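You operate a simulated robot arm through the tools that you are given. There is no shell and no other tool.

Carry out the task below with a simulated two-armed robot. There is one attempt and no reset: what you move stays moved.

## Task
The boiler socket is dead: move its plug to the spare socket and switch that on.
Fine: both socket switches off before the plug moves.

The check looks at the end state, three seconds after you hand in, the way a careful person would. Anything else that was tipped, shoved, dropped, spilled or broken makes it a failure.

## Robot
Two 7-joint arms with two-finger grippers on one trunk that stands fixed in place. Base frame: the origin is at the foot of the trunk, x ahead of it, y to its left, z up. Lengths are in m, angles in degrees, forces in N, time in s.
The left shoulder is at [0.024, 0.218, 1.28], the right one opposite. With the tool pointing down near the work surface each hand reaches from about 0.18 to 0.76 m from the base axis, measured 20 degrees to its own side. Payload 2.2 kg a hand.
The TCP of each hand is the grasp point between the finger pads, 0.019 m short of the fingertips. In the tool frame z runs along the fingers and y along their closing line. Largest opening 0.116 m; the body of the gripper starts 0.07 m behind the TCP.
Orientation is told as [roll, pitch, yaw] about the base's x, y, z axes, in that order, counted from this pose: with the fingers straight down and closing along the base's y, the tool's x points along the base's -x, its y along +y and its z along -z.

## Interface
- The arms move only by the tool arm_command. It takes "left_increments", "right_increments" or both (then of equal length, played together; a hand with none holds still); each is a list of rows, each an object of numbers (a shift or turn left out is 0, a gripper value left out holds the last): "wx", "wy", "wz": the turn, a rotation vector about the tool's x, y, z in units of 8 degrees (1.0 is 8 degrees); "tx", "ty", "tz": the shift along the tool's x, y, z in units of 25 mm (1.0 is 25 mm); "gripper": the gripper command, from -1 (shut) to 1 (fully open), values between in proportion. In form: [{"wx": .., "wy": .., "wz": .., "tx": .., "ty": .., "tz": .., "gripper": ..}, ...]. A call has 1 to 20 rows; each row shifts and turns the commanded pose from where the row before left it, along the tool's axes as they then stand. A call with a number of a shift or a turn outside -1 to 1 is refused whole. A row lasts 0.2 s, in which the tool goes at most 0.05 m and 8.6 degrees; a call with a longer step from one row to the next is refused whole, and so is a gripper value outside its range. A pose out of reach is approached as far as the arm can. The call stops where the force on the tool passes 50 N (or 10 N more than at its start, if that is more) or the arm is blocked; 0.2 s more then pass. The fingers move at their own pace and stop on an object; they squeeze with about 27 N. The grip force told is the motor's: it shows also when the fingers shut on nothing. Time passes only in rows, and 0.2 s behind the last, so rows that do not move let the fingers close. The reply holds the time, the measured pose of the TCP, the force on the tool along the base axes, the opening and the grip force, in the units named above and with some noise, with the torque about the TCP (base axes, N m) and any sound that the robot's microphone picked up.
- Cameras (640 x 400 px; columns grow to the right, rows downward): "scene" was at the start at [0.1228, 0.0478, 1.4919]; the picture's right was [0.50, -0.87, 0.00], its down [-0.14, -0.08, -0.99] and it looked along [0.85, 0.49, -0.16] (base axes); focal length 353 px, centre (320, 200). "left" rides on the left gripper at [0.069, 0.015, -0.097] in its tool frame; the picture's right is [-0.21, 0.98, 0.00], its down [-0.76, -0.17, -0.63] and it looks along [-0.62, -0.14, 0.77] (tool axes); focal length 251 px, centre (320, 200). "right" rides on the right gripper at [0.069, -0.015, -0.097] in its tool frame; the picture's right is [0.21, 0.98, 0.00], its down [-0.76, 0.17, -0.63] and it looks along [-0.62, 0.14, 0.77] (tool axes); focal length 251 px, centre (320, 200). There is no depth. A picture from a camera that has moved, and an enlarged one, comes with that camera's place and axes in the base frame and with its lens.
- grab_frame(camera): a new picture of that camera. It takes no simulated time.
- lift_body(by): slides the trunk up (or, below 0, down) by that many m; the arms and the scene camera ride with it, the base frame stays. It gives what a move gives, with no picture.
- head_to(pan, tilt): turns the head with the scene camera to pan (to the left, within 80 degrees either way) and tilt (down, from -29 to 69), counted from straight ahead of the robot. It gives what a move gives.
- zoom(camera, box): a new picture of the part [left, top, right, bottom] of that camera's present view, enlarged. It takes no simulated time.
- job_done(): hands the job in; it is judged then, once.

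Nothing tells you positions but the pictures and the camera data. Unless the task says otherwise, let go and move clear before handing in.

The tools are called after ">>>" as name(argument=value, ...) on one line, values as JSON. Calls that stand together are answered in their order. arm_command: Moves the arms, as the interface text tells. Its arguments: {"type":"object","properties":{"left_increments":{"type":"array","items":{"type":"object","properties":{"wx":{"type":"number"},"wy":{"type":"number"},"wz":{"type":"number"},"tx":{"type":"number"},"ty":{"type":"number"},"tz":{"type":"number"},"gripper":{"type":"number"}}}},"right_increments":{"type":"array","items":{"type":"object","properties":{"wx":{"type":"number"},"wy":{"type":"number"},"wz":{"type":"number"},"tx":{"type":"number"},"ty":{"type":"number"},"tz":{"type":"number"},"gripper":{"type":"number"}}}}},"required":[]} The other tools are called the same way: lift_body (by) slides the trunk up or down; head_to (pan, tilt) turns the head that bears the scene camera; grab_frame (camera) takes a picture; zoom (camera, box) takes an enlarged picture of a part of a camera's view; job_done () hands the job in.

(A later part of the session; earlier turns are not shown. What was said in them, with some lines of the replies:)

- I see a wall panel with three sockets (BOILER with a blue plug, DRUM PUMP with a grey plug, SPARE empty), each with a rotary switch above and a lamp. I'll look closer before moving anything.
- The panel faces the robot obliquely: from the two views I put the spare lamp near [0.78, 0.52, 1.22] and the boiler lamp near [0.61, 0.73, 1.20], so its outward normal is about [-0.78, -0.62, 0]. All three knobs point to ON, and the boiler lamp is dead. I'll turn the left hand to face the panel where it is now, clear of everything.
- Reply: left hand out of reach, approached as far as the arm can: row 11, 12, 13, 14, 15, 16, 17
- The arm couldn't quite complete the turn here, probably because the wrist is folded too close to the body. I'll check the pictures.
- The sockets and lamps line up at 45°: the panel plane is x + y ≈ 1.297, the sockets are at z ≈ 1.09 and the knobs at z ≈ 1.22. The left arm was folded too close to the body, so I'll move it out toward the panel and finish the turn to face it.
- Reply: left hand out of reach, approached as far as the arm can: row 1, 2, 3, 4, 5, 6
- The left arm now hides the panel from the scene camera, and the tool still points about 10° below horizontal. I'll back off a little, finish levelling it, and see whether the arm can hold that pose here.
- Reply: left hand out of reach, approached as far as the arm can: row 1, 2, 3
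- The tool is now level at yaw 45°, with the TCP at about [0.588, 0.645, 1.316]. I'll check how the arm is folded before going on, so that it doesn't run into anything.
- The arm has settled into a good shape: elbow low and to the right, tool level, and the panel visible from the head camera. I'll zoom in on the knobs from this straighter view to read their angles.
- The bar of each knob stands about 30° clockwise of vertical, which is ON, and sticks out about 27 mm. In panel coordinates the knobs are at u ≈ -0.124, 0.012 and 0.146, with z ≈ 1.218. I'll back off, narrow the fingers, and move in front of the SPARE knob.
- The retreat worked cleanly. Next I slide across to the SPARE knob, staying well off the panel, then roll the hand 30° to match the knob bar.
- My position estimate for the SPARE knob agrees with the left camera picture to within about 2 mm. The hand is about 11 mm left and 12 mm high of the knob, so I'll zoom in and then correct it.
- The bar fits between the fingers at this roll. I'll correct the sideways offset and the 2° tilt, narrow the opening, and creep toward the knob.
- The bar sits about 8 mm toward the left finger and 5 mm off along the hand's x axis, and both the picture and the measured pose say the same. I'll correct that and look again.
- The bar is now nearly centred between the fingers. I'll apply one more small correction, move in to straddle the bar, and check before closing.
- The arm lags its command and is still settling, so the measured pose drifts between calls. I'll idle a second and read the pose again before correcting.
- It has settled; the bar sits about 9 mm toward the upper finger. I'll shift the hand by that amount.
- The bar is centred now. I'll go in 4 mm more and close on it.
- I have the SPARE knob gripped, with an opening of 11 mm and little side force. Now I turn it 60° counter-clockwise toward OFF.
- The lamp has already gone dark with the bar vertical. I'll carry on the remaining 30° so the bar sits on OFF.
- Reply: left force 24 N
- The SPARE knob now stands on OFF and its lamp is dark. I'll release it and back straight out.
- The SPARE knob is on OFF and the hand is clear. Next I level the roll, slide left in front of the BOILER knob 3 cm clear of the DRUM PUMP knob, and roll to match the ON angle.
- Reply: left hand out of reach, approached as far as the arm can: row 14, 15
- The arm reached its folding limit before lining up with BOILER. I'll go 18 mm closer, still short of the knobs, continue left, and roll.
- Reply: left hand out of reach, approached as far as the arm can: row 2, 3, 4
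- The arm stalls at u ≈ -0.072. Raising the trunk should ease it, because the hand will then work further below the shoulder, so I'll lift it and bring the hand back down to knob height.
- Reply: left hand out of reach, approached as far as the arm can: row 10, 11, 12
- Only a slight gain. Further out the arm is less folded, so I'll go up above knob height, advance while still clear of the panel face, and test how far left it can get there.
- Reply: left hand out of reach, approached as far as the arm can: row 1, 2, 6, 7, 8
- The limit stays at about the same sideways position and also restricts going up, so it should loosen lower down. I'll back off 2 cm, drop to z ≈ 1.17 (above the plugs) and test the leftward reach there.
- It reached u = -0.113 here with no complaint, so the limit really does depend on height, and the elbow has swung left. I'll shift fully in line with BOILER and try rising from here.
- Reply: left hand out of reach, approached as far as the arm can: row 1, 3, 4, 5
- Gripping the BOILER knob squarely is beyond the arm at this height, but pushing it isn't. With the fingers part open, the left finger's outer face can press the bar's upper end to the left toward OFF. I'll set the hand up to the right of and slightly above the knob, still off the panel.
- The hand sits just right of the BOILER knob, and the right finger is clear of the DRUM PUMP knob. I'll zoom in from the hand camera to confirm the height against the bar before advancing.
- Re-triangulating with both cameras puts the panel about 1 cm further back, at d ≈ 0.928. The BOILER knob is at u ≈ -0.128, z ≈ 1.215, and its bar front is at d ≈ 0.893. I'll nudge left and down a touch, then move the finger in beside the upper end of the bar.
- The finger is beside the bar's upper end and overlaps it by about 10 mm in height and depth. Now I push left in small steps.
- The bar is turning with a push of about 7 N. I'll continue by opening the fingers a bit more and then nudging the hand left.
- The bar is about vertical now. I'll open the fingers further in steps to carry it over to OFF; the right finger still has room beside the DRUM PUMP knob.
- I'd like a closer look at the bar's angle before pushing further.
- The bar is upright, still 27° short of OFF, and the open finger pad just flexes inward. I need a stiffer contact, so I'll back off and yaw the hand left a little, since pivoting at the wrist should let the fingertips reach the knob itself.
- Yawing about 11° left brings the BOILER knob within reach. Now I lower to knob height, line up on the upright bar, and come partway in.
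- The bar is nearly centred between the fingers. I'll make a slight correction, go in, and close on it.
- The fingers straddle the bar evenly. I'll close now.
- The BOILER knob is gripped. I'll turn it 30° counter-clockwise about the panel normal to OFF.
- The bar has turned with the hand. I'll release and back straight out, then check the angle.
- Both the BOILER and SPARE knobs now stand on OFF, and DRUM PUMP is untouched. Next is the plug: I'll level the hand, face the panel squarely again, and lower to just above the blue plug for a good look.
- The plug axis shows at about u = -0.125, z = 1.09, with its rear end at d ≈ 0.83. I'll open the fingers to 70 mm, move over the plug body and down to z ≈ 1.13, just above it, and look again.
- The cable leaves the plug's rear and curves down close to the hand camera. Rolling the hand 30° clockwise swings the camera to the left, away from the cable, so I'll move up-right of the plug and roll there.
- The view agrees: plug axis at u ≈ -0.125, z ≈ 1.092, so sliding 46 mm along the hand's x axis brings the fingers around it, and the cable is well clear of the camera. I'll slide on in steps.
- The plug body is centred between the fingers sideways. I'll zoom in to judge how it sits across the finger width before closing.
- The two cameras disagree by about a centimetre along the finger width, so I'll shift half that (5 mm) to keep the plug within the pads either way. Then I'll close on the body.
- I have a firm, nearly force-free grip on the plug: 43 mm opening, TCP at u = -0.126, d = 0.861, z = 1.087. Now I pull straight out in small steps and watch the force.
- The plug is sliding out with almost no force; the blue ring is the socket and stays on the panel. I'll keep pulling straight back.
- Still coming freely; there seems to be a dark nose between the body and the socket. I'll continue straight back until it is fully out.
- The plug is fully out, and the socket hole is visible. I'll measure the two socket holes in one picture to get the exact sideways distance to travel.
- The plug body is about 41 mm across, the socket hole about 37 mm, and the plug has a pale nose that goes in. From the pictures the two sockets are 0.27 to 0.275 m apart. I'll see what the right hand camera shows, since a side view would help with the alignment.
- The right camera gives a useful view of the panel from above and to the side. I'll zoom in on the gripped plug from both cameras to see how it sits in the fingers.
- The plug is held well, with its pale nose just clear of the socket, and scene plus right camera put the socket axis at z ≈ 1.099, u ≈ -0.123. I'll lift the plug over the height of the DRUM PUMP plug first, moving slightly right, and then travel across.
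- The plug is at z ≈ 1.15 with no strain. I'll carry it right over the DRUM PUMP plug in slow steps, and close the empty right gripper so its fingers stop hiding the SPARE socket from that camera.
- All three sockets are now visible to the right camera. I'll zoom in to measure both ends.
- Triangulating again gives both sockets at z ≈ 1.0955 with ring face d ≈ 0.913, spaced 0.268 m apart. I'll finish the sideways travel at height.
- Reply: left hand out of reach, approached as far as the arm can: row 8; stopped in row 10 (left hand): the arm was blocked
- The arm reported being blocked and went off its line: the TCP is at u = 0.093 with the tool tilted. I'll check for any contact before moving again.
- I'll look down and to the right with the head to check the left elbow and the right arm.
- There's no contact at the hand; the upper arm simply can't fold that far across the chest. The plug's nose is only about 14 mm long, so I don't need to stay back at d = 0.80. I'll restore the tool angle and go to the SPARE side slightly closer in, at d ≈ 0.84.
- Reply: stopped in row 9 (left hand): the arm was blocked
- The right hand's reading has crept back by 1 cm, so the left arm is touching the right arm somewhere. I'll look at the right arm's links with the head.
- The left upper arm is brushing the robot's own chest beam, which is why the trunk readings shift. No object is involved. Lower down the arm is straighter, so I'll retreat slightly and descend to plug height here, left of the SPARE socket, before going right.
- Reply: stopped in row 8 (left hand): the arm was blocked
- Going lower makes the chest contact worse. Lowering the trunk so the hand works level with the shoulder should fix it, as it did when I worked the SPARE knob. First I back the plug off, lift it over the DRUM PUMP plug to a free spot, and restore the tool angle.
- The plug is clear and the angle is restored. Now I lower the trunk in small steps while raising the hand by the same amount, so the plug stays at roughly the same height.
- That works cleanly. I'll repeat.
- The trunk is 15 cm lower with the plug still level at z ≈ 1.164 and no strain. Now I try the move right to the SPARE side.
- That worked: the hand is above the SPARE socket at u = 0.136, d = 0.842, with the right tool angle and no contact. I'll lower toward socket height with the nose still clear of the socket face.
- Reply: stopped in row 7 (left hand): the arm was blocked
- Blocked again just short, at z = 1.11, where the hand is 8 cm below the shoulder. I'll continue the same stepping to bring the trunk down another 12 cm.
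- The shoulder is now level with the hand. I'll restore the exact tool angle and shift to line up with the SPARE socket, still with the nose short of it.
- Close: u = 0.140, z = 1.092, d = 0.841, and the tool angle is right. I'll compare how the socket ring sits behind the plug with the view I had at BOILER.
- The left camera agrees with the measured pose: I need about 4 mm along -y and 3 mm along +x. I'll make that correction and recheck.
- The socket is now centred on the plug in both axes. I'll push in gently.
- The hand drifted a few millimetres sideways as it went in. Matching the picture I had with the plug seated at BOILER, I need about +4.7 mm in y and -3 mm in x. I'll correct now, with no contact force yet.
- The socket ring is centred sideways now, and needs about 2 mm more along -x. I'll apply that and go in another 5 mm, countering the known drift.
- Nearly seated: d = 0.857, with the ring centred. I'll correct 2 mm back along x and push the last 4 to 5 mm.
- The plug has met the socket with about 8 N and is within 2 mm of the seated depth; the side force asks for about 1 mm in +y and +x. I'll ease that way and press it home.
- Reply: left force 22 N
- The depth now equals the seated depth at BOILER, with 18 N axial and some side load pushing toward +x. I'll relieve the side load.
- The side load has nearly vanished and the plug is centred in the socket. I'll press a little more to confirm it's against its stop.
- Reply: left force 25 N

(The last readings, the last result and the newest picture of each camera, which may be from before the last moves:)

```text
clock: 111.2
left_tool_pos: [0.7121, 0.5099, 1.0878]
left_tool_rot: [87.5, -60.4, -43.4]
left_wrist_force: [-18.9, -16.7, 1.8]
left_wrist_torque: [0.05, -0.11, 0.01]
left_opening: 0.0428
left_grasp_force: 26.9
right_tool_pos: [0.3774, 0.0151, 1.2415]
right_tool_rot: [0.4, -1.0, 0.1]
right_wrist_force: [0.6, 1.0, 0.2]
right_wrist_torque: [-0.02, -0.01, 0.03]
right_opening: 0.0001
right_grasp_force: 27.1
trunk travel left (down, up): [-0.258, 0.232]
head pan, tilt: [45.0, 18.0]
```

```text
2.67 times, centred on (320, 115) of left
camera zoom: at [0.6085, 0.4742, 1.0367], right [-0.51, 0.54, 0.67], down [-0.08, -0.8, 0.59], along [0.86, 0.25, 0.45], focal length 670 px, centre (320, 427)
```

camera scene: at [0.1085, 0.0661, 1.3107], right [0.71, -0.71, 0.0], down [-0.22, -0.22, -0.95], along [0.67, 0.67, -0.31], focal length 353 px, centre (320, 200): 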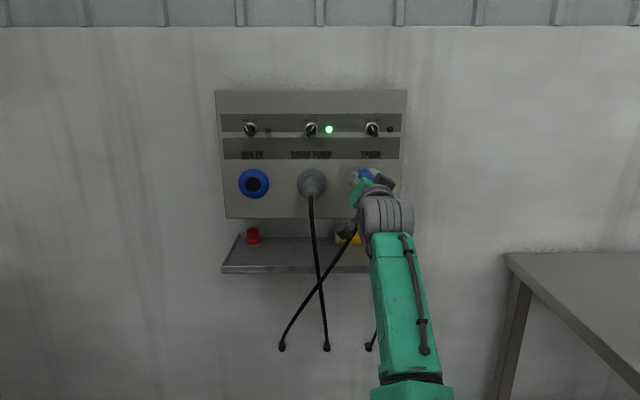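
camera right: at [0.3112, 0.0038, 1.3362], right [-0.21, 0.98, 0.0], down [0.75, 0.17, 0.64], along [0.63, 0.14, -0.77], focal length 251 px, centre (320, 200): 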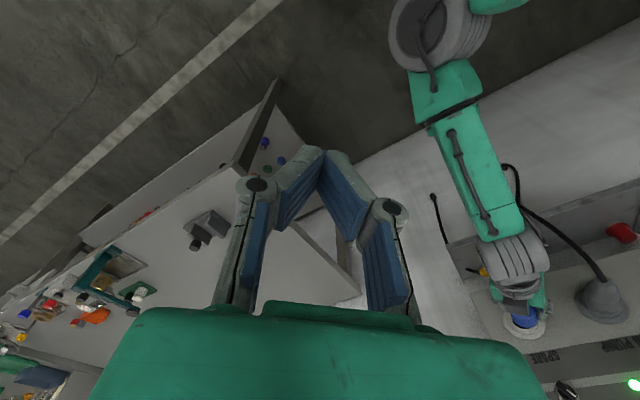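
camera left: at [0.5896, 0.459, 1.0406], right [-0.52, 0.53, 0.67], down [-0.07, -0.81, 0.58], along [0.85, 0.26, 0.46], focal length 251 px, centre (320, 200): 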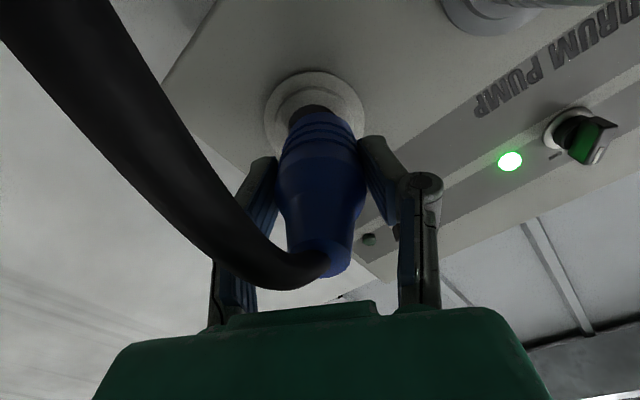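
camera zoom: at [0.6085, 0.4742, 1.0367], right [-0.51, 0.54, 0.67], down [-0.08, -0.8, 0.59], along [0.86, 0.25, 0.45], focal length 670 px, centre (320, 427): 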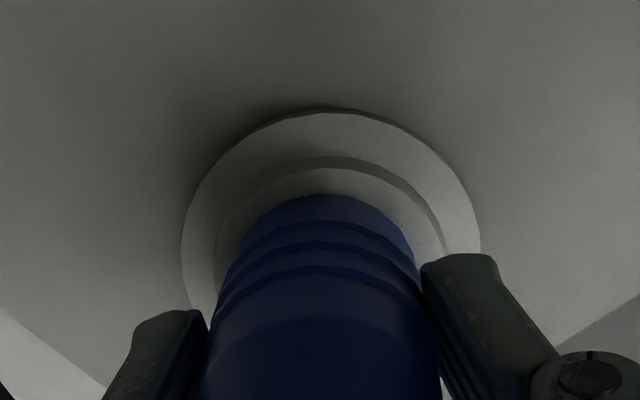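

The plug is hard against its stop at 25 N with depth unchanged, so it's seated. I'll ease off the push, open the fingers, and check that it stays before moving away.

>>> arm_command(left_increments=[{"tz": -0.1, "gripper": -1}, {"gripper": -0.1}, {"gripper": 0.1}, {"gripper": 0.22}, {"gripper": 0.22}, {}])

>>> grab_frame(camera="left")

>>> zoom(camera="right", box=[470, 260, 590, 360])

```text
clock: 112.6
left_tool_pos: [0.7127, 0.5154, 1.0815]
left_tool_rot: [86.8, -60.4, -42.6]
left_wrist_force: [-0.2, 0.4, 0.5]
left_wrist_torque: [-0.02, -0.03, -0.04]
left_opening: 0.0709
left_grasp_force: 0.1
right_tool_pos: [0.3822, 0.0221, 1.2396]
right_tool_rot: [0.1, -0.8, 0.0]
right_wrist_force: [-0.8, 0.3, -0.1]
right_wrist_torque: [-0.03, 0.0, 0.05]
right_opening: 0.0
right_grasp_force: 26.6
trunk travel left (down, up): [-0.258, 0.232]
head pan, tilt: [45.0, 18.0]
```

```text
taken
camera left: at [0.6084, 0.48, 1.0323], right [-0.51, 0.54, 0.67], down [-0.07, -0.8, 0.59], along [0.86, 0.25, 0.45], focal length 251 px, centre (320, 200)
```

left: 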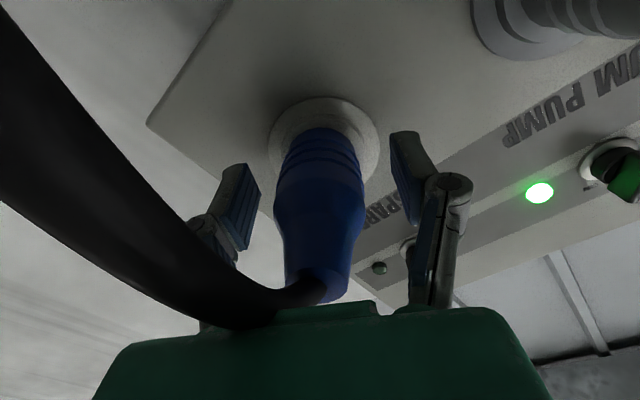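

```text
4.00 times, centred on (530, 310) of right
camera zoom: at [0.3111, 0.0069, 1.3361], right [-0.21, 0.98, 0.0], down [0.75, 0.17, 0.64], along [0.63, 0.14, -0.77], focal length 1006 px, centre (-520, -240)
```

zoom: 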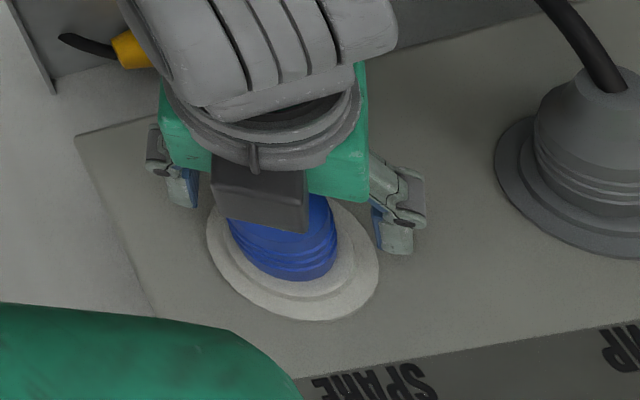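

The plug stays in the socket with the fingers open. I'll back the hand off along its own -x axis, up and to the right, the reverse of how it came around the plug.

>>> arm_command(left_increments=[{"tx": -0.4}, {"tx": -0.4}, {"tx": -0.4}, {"tx": -0.4}, {"tx": -0.4}, {}, {}])

>>> grab_frame(camera="left")

>>> zoom(camera="right", box=[450, 240, 610, 370])

>>> grab_frame(camera="scene")

```text
clock: 114.2
left_tool_pos: [0.732, 0.4957, 1.1277]
left_tool_rot: [86.9, -60.4, -42.8]
left_wrist_force: [0.1, 0.3, 0.8]
left_wrist_torque: [-0.02, -0.04, 0.03]
left_opening: 0.0709
left_grasp_force: 0.1
right_tool_pos: [0.3819, 0.0189, 1.24]
right_tool_rot: [0.0, -0.8, 0.0]
right_wrist_force: [-0.1, 0.4, 0.2]
right_wrist_torque: [0.03, 0.0, 0.03]
right_opening: 0.0
right_grasp_force: 27.1
trunk travel left (down, up): [-0.258, 0.232]
head pan, tilt: [45.0, 18.0]
```

```text
taken
camera left: at [0.6268, 0.4603, 1.0773], right [-0.51, 0.54, 0.67], down [-0.08, -0.8, 0.59], along [0.86, 0.25, 0.45], focal length 251 px, centre (320, 200)
```

left: 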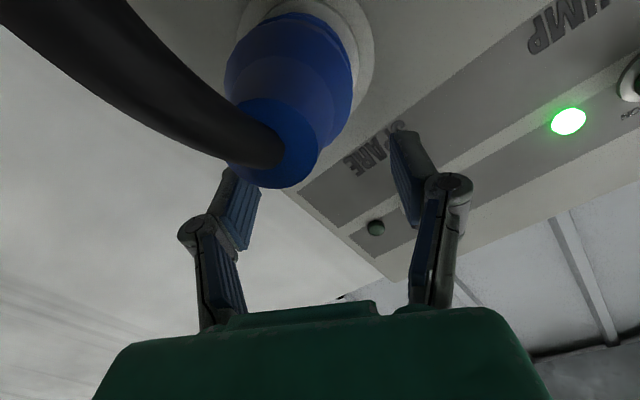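

```text
3.08 times, centred on (530, 305) of right
camera zoom: at [0.3111, 0.0036, 1.3363], right [-0.21, 0.98, 0.0], down [0.75, 0.17, 0.64], along [0.63, 0.14, -0.77], focal length 774 px, centre (-326, -123)
```

zoom: 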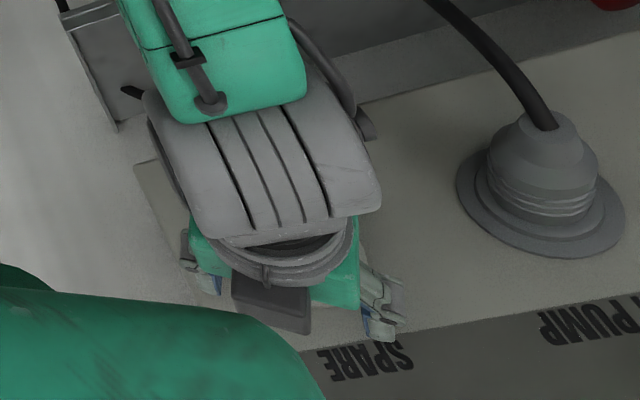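

```text
taken
camera scene: at [0.1088, 0.0659, 1.3107], right [0.71, -0.71, 0.0], down [-0.22, -0.22, -0.95], along [0.67, 0.67, -0.31], focal length 353 px, centre (320, 200)
```

scene: 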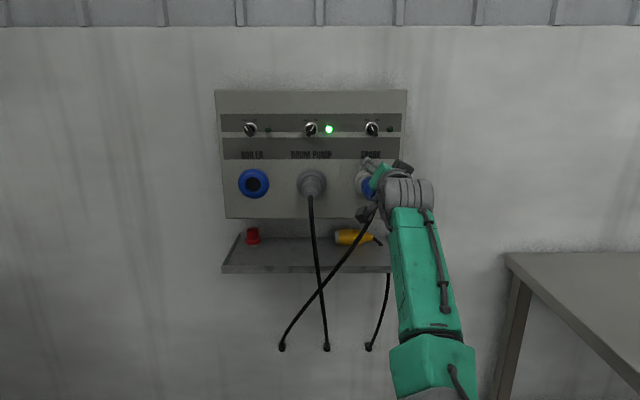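

The plug sits in the SPARE socket by itself, with its cable hanging free. Now for the SPARE switch: I back off slightly, narrow the fingers, and raise the trunk, which brings the hand up to knob height.

>>> arm_command(left_increments=[{"tz": -0.35}, {"tz": -0.35, "gripper": -0.35}, {}, {}])

>>> lift_body(by=0.09)

>>> grab_frame(camera="left")

>>> grab_frame(camera="scene")

```text
clock: 115.2
left_tool_pos: [0.7188, 0.4836, 1.1275]
left_tool_rot: [87.1, -60.4, -42.9]
left_wrist_force: [-0.1, -0.2, 0.0]
left_wrist_torque: [0.05, -0.03, -0.02]
left_opening: 0.0378
left_grasp_force: 0.1
right_tool_pos: [0.3808, 0.0199, 1.2414]
right_tool_rot: [0.1, -0.8, 0.0]
right_wrist_force: [0.3, -0.8, -0.9]
right_wrist_torque: [0.01, -0.01, -0.02]
right_opening: 0.0
right_grasp_force: 26.8
trunk travel left (down, up): [-0.258, 0.232]
head pan, tilt: [45.0, 18.0]
```

```text
clock: 116.5
left_tool_pos: [0.7173, 0.4825, 1.2169]
left_tool_rot: [86.9, -60.3, -42.7]
left_wrist_force: [-0.2, 1.3, 0.4]
left_wrist_torque: [-0.01, 0.02, 0.01]
left_opening: 0.0375
left_grasp_force: 0.0
right_tool_pos: [0.3808, 0.02, 1.3298]
right_tool_rot: [0.1, -0.8, 0.0]
right_wrist_force: [-0.3, 0.7, 0.8]
right_wrist_torque: [-0.02, 0.0, 0.01]
right_opening: 0.0001
right_grasp_force: 26.9
trunk travel left (down, up): [-0.348, 0.142]
head pan, tilt: [45.0, 18.0]
```

```text
taken
camera left: at [0.6146, 0.448, 1.1669], right [-0.51, 0.54, 0.67], down [-0.08, -0.8, 0.59], along [0.86, 0.25, 0.45], focal length 251 px, centre (320, 200)
```

left: 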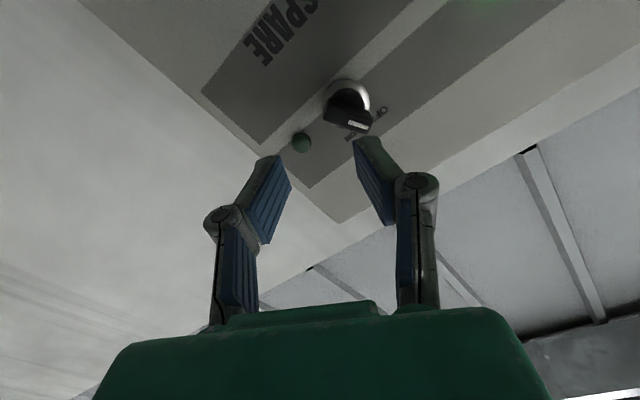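

```text
taken
camera scene: at [0.1093, 0.0659, 1.4006], right [0.71, -0.71, 0.0], down [-0.22, -0.22, -0.95], along [0.67, 0.67, -0.31], focal length 353 px, centre (320, 200)
```

scene: 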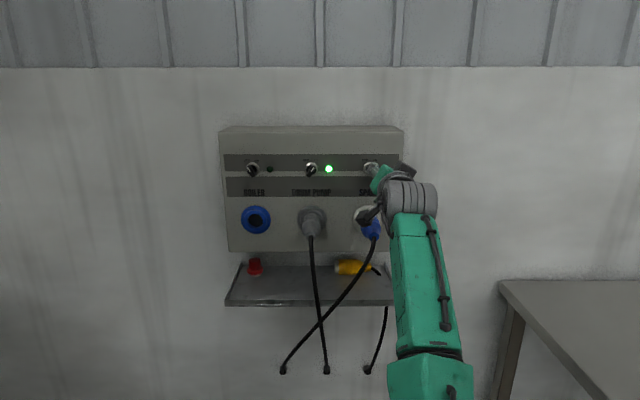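

The plug is visibly in SPARE. I'll roll the hand to match the bar at OFF (-30°) and shift left onto the knob's axis.

>>> arm_command(left_increments=[{"wz": -0.94}, {"wz": -0.94}, {"wz": -0.94}, {"wz": -0.94}, {"wz": -0.94}, {"wz": -0.94}, {"wz": -0.94}, {"wz": -0.94}, {"tx": -0.2, "ty": 0.37}, {"tx": -0.2, "ty": 0.37}, {}, {}])

>>> grab_frame(camera="left")

>>> zoom(camera="left", box=[200, 60, 440, 260])

```text
clock: 119.1
left_tool_pos: [0.703, 0.498, 1.2176]
left_tool_rot: [-87.1, -59.4, 132.1]
left_wrist_force: [0.5, 0.9, 0.0]
left_wrist_torque: [0.01, 0.0, 0.01]
left_opening: 0.0377
left_grasp_force: 0.0
right_tool_pos: [0.3799, 0.0193, 1.3292]
right_tool_rot: [0.2, -0.8, 0.0]
right_wrist_force: [-0.5, 0.8, 0.0]
right_wrist_torque: [0.02, 0.0, 0.02]
right_opening: 0.0
right_grasp_force: 27.1
trunk travel left (down, up): [-0.348, 0.142]
head pan, tilt: [45.0, 18.0]
```

```text
taken
camera left: at [0.6481, 0.4138, 1.1519], right [-0.67, 0.67, -0.31], down [-0.61, -0.26, 0.75], along [0.42, 0.7, 0.58], focal length 251 px, centre (320, 200)
```

left: 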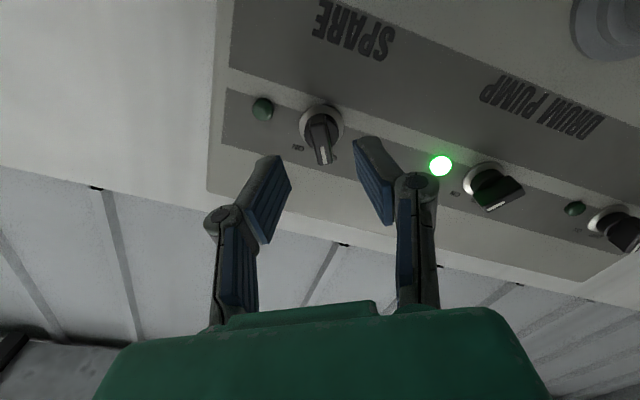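

```text
2.00 times, centred on (320, 160) of left
camera zoom: at [0.6481, 0.4138, 1.1519], right [-0.67, 0.67, -0.31], down [-0.61, -0.26, 0.75], along [0.42, 0.7, 0.58], focal length 503 px, centre (320, 280)
```

zoom: 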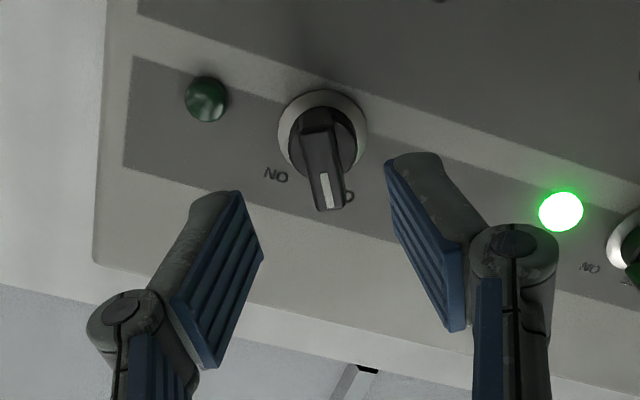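

The bar is aligned between the fingers. I'll move in halfway and re-check.

>>> arm_command(left_increments=[{"tz": 0.4, "ty": 0.05}, {"tz": 0.4}, {}, {}])

>>> zoom(camera="left", box=[200, 60, 440, 260])

```text
clock: 120.1
left_tool_pos: [0.7181, 0.5123, 1.2154]
left_tool_rot: [-87.2, -59.4, 132.0]
left_wrist_force: [-0.5, -0.1, 0.1]
left_wrist_torque: [-0.05, -0.01, 0.0]
left_opening: 0.0377
left_grasp_force: 0.0
right_tool_pos: [0.38, 0.0199, 1.3306]
right_tool_rot: [0.1, -0.8, 0.0]
right_wrist_force: [0.2, -0.1, 0.0]
right_wrist_torque: [-0.01, -0.01, 0.01]
right_opening: 0.0002
right_grasp_force: 27.2
trunk travel left (down, up): [-0.348, 0.142]
head pan, tilt: [45.0, 18.0]
```

```text
2.00 times, centred on (320, 160) of left
camera zoom: at [0.6616, 0.428, 1.1511], right [-0.67, 0.67, -0.31], down [-0.61, -0.26, 0.75], along [0.42, 0.69, 0.58], focal length 503 px, centre (320, 280)
```

zoom: 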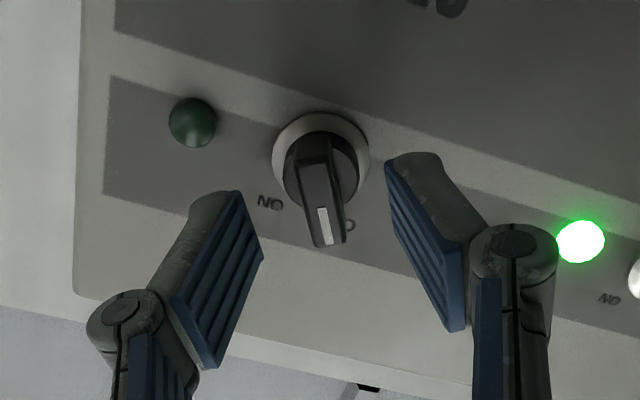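

Still centred. I'll go in the last 14 mm and close on the bar.

>>> arm_command(left_increments=[{"tz": 0.28}, {"tz": 0.28}, {}, {"gripper": -1}, {"gripper": -1}, {"gripper": -1}])

>>> zoom(camera="left", box=[200, 60, 440, 260])

```text
clock: 121.5
left_tool_pos: [0.7283, 0.5234, 1.2159]
left_tool_rot: [-87.1, -59.4, 132.0]
left_wrist_force: [-1.3, -0.8, -1.5]
left_wrist_torque: [0.4, 0.03, 0.16]
left_opening: 0.0112
left_grasp_force: 37.7
right_tool_pos: [0.3797, 0.019, 1.3294]
right_tool_rot: [0.1, -0.9, 0.0]
right_wrist_force: [-0.3, -0.5, 0.0]
right_wrist_torque: [0.03, 0.03, 0.01]
right_opening: 0.0
right_grasp_force: 27.4
trunk travel left (down, up): [-0.348, 0.142]
head pan, tilt: [45.0, 18.0]
```

```text
2.00 times, centred on (320, 160) of left
camera zoom: at [0.6712, 0.4381, 1.1509], right [-0.67, 0.67, -0.31], down [-0.61, -0.26, 0.75], along [0.42, 0.7, 0.58], focal length 503 px, centre (320, 280)
```

zoom: 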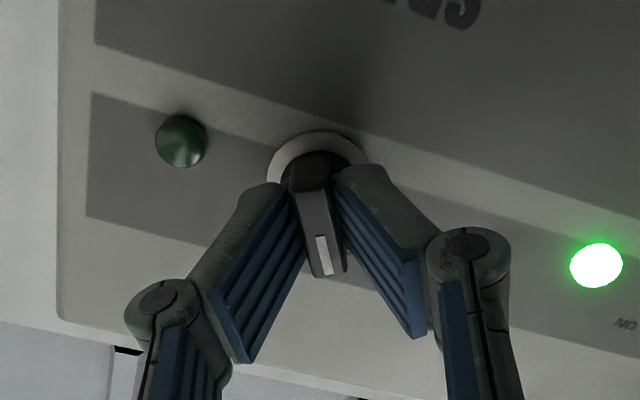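

The knob is gripped cleanly. Before switching on, I'll check that the plug is properly seated, comparing it with the DRUM PUMP plug next to it.

>>> zoom(camera="scene", box=[290, 190, 410, 265])

>>> grab_frame(camera="right")

```text
5.33 times, centred on (350, 228) of scene
camera zoom: at [0.1091, 0.0662, 1.4007], right [0.71, -0.71, 0.0], down [-0.22, -0.22, -0.95], along [0.67, 0.67, -0.31], focal length 1881 px, centre (160, 53)
```

zoom: 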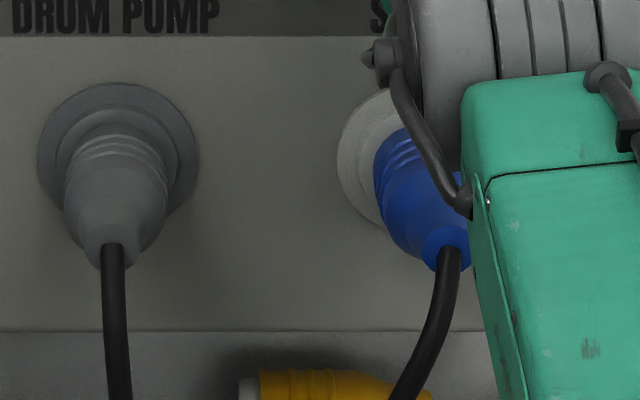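

```text
taken
camera right: at [0.311, 0.0039, 1.4263], right [-0.21, 0.98, 0.0], down [0.75, 0.17, 0.64], along [0.63, 0.14, -0.77], focal length 251 px, centre (320, 200)
```

right: 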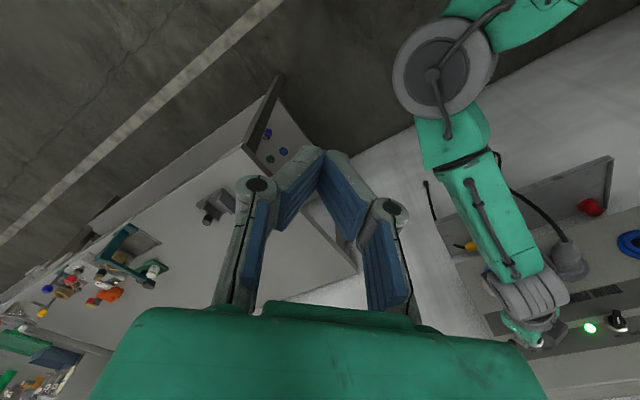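

The blue plug's rear end lines up with the DRUM PUMP plug's in the picture, so it's seated just as deep and straight. Now I turn the SPARE knob clockwise to ON, in two halves.

>>> arm_command(left_increments=[{"wz": 0.94}, {"wz": 0.94}, {"wz": 0.94}, {"wz": 0.94}, {}])

>>> arm_command(left_increments=[{"wz": 0.94}, {"wz": 0.94}, {"wz": 0.94}, {"wz": 0.94}, {}])

>>> grab_frame(camera="left")

```text
clock: 122.7
left_tool_pos: [0.7269, 0.5233, 1.2157]
left_tool_rot: [-15.0, -88.5, 59.6]
left_wrist_force: [-3.1, 0.4, 0.9]
left_wrist_torque: [-0.61, 0.6, 0.07]
left_opening: 0.011
left_grasp_force: 38.1
right_tool_pos: [0.3796, 0.0191, 1.3299]
right_tool_rot: [0.1, -0.8, 0.0]
right_wrist_force: [0.3, -0.6, 0.5]
right_wrist_torque: [0.01, 0.04, 0.0]
right_opening: 0.0
right_grasp_force: 26.4
trunk travel left (down, up): [-0.348, 0.142]
head pan, tilt: [45.0, 18.0]
```

```text
clock: 123.9
left_tool_pos: [0.7266, 0.5225, 1.2155]
left_tool_rot: [87.2, -60.4, -42.8]
left_wrist_force: [-0.6, 1.3, 0.9]
left_wrist_torque: [-0.36, 0.39, 0.32]
left_opening: 0.0113
left_grasp_force: 37.9
right_tool_pos: [0.3796, 0.0184, 1.3296]
right_tool_rot: [0.1, -0.9, 0.1]
right_wrist_force: [0.4, 0.0, 0.4]
right_wrist_torque: [-0.02, -0.03, -0.03]
right_opening: 0.0001
right_grasp_force: 26.5
trunk travel left (down, up): [-0.348, 0.142]
head pan, tilt: [45.0, 18.0]
```

```text
taken
camera left: at [0.623, 0.4876, 1.1655], right [-0.51, 0.54, 0.67], down [-0.07, -0.8, 0.59], along [0.86, 0.25, 0.45], focal length 251 px, centre (320, 200)
```

left: 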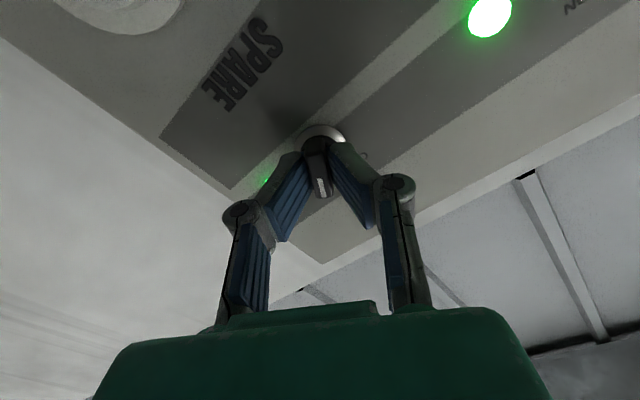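

A green glow shows at the SPARE lamp. I'll release the knob and back straight away from the panel.

>>> arm_command(left_increments=[{"gripper": -0.4}, {"gripper": -0.4}, {"gripper": -0.4}, {"tz": -0.5}, {"tz": -0.6}, {"tz": -0.4}, {}, {}])

>>> grab_frame(camera="left")

>>> grab_frame(camera="scene")

```text
clock: 125.7
left_tool_pos: [0.7004, 0.4986, 1.2163]
left_tool_rot: [87.2, -60.4, -42.9]
left_wrist_force: [0.5, 0.2, -0.4]
left_wrist_torque: [0.02, 0.01, -0.01]
left_opening: 0.0344
left_grasp_force: 0.0
right_tool_pos: [0.3808, 0.0202, 1.3303]
right_tool_rot: [0.1, -0.8, 0.0]
right_wrist_force: [-0.5, -0.1, 0.1]
right_wrist_torque: [-0.02, 0.01, 0.0]
right_opening: 0.0
right_grasp_force: 26.5
trunk travel left (down, up): [-0.348, 0.142]
head pan, tilt: [45.0, 18.0]
```

```text
taken
camera left: at [0.5959, 0.4621, 1.1661], right [-0.51, 0.54, 0.67], down [-0.07, -0.8, 0.59], along [0.86, 0.25, 0.45], focal length 251 px, centre (320, 200)
```

left: 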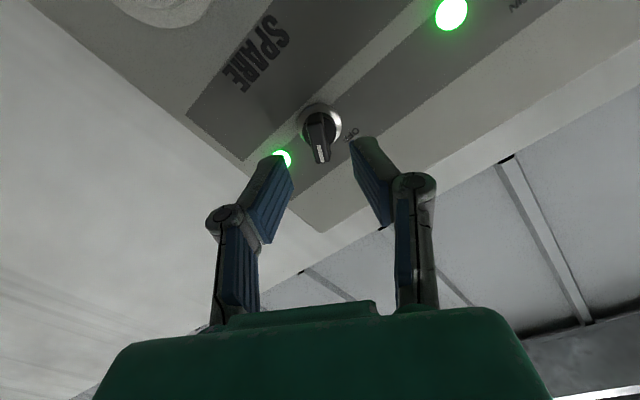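

```text
taken
camera scene: at [0.109, 0.0659, 1.4007], right [0.71, -0.71, 0.0], down [-0.22, -0.22, -0.95], along [0.67, 0.67, -0.31], focal length 353 px, centre (320, 200)
```

scene: 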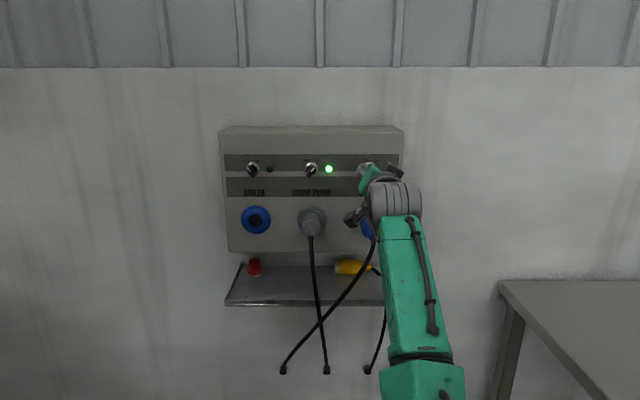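

The SPARE lamp is lit with its knob on ON. I'll lift the hand clear by raising the trunk, then inspect the whole panel.

>>> arm_command(left_increments=[{"tx": -0.4, "ty": 0.23, "tz": -0.1}, {"tx": -0.5, "ty": 0.29}, {"tx": -0.5, "ty": 0.29}, {"tx": -0.5, "ty": 0.29}, {}])

>>> lift_body(by=0.13)

>>> grab_frame(camera="scene")

>>> grab_frame(camera="right")

```text
clock: 126.9
left_tool_pos: [0.6998, 0.4943, 1.2715]
left_tool_rot: [87.0, -60.3, -42.7]
left_wrist_force: [0.8, -0.9, 0.1]
left_wrist_torque: [0.03, -0.03, 0.02]
left_opening: 0.0346
left_grasp_force: 0.0
right_tool_pos: [0.3805, 0.019, 1.3299]
right_tool_rot: [0.1, -0.8, 0.0]
right_wrist_force: [0.2, 0.3, -0.5]
right_wrist_torque: [-0.01, 0.04, 0.0]
right_opening: 0.0
right_grasp_force: 27.0
trunk travel left (down, up): [-0.348, 0.142]
head pan, tilt: [45.0, 18.0]
```

```text
clock: 128.5
left_tool_pos: [0.6995, 0.4955, 1.4011]
left_tool_rot: [87.0, -60.4, -42.8]
left_wrist_force: [0.5, 1.1, -0.2]
left_wrist_torque: [0.0, 0.03, -0.01]
left_opening: 0.0346
left_grasp_force: 0.1
right_tool_pos: [0.3815, 0.0201, 1.4605]
right_tool_rot: [0.1, -0.7, -0.1]
right_wrist_force: [0.3, -0.3, 0.8]
right_wrist_torque: [0.02, 0.03, 0.03]
right_opening: 0.0001
right_grasp_force: 26.7
trunk travel left (down, up): [-0.478, 0.012]
head pan, tilt: [45.0, 18.0]
```

```text
taken
camera scene: at [0.1098, 0.0661, 1.5306], right [0.71, -0.71, 0.0], down [-0.22, -0.22, -0.95], along [0.67, 0.67, -0.31], focal length 353 px, centre (320, 200)
```

scene: 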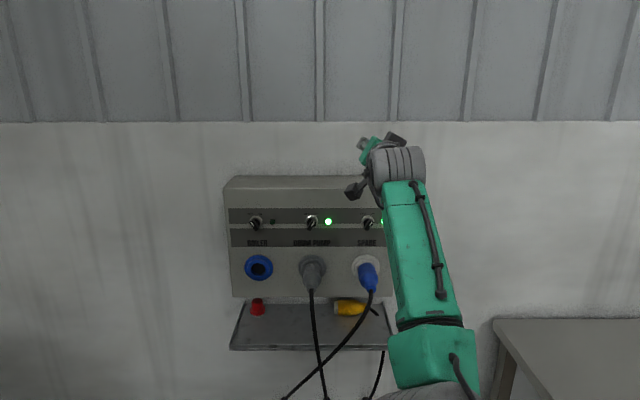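

```text
taken
camera right: at [0.3116, 0.004, 1.556], right [-0.21, 0.98, 0.0], down [0.75, 0.17, 0.64], along [0.63, 0.14, -0.77], focal length 251 px, centre (320, 200)
```

right: 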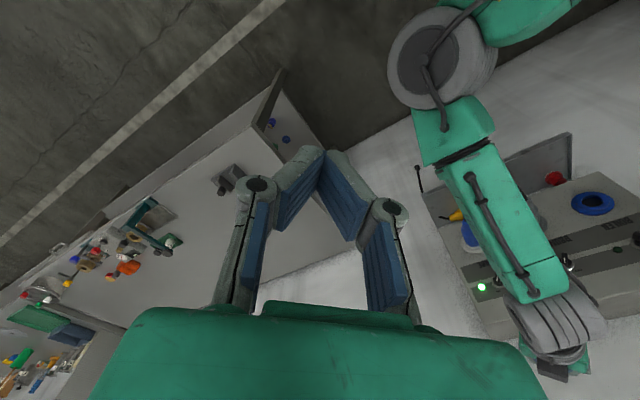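

>>> zoom(camera="scene", box=[225, 200, 400, 310])

>>> zoom(camera="scene", box=[295, 245, 395, 308])

>>> zoom(camera="scene", box=[235, 205, 395, 245])

>>> zoom(camera="right", box=[400, 150, 640, 330])

```text
3.64 times, centred on (312, 255) of scene
camera zoom: at [0.1098, 0.0661, 1.5306], right [0.71, -0.71, 0.0], down [-0.22, -0.22, -0.95], along [0.67, 0.67, -0.31], focal length 1282 px, centre (347, 0)
```

zoom: 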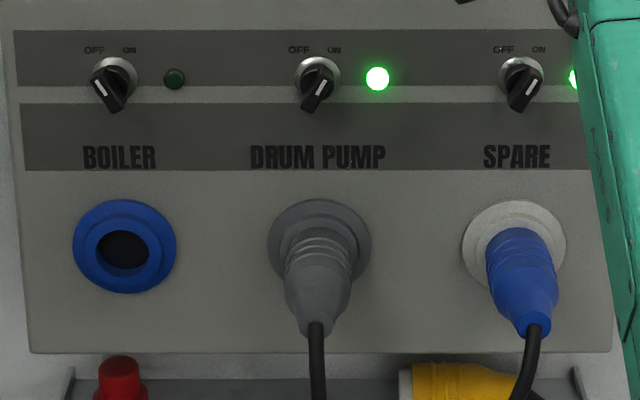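

```text
6.35 times, centred on (345, 276) of scene
camera zoom: at [0.1098, 0.0661, 1.5306], right [0.71, -0.71, 0.0], down [-0.22, -0.22, -0.95], along [0.67, 0.67, -0.31], focal length 2239 px, centre (161, -286)
```

zoom: 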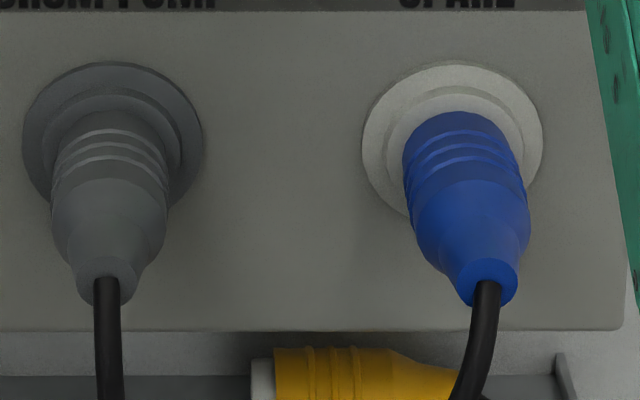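

```text
4.00 times, centred on (315, 225) of scene
camera zoom: at [0.1098, 0.0661, 1.5306], right [0.71, -0.71, 0.0], down [-0.22, -0.22, -0.95], along [0.67, 0.67, -0.31], focal length 1411 px, centre (340, 100)
```

zoom: 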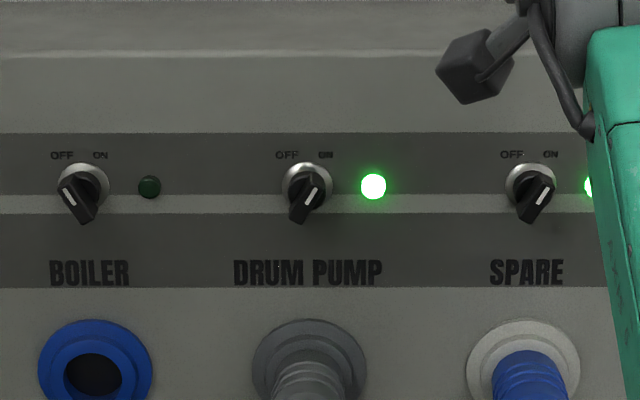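

```text
2.22 times, centred on (520, 240) of right
camera zoom: at [0.3116, 0.004, 1.556], right [-0.21, 0.98, 0.0], down [0.75, 0.17, 0.64], along [0.63, 0.14, -0.77], focal length 559 px, centre (-124, 111)
```

zoom: 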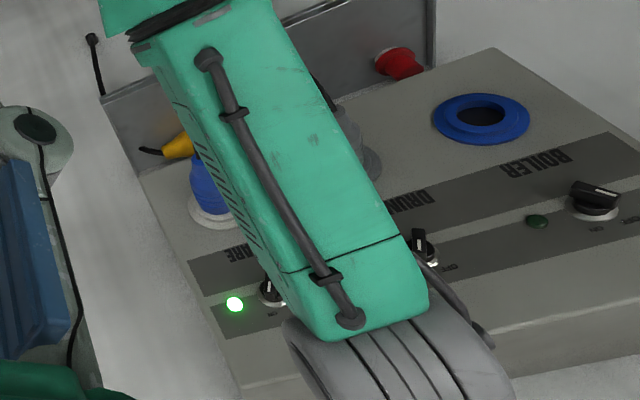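

The panel looks right: BOILER off and empty, DRUM PUMP untouched, SPARE on with its lamp lit. I'll take a tighter comparison of the two plugs' seating depth.

>>> zoom(camera="scene", box=[290, 250, 340, 296])

>>> zoom(camera="scene", box=[345, 250, 395, 296])

```text
8.70 times, centred on (315, 273) of scene
camera zoom: at [0.1098, 0.0661, 1.5306], right [0.71, -0.71, 0.0], down [-0.22, -0.22, -0.95], along [0.67, 0.67, -0.31], focal length 3067 px, centre (364, -435)
```

zoom: 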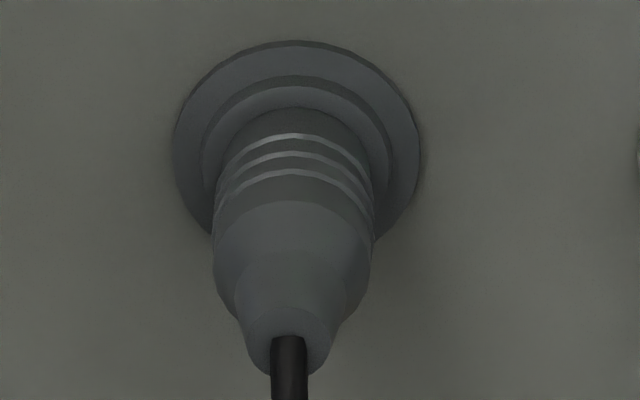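

```text
8.70 times, centred on (370, 273) of scene
camera zoom: at [0.1098, 0.0661, 1.5306], right [0.71, -0.71, 0.0], down [-0.22, -0.22, -0.95], along [0.67, 0.67, -0.31], focal length 3067 px, centre (-115, -435)
```

zoom: 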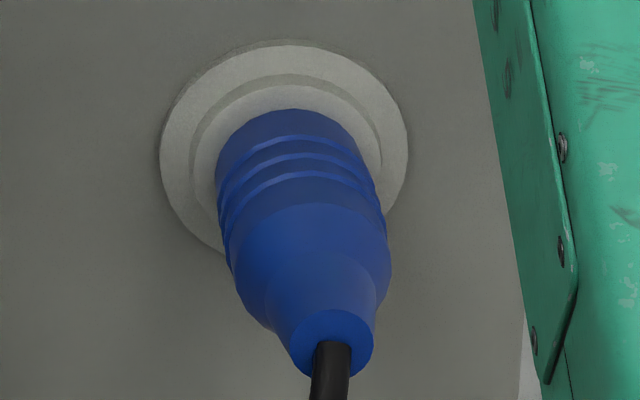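

The job looks complete. The blue plug sits in SPARE as deep as the untouched DRUM PUMP plug (features match to within about 1 mm). SPARE is on with its lamp lit, BOILER is off, nothing on the shelf has moved, and the hand is open above the panel. Handing in.

>>> job_done()

```text
The job is handed in.
```

The boiler's blue plug is now in the SPARE socket, and SPARE is switched on with its lamp lit.

- **Switches:** I turned both SPARE and BOILER off before the plug moved. BOILER is still off and its socket is empty. DRUM PUMP was left alone and its lamp is still on.
- **Plug:** it met a firm stop when pushed in. In the last pictures it sits as deep as the DRUM PUMP plug next to it, to within about 1 mm. Its cable now crosses in front of the DRUM PUMP cable.
- **Contact along the way:** the robot's left upper arm pressed against its own chest a few times while reaching across. The red and yellow items on the shelf look unmoved.
- **End position:** the left hand is open and empty above the panel.

The result of the check hasn't come back, only that the job was handed in.
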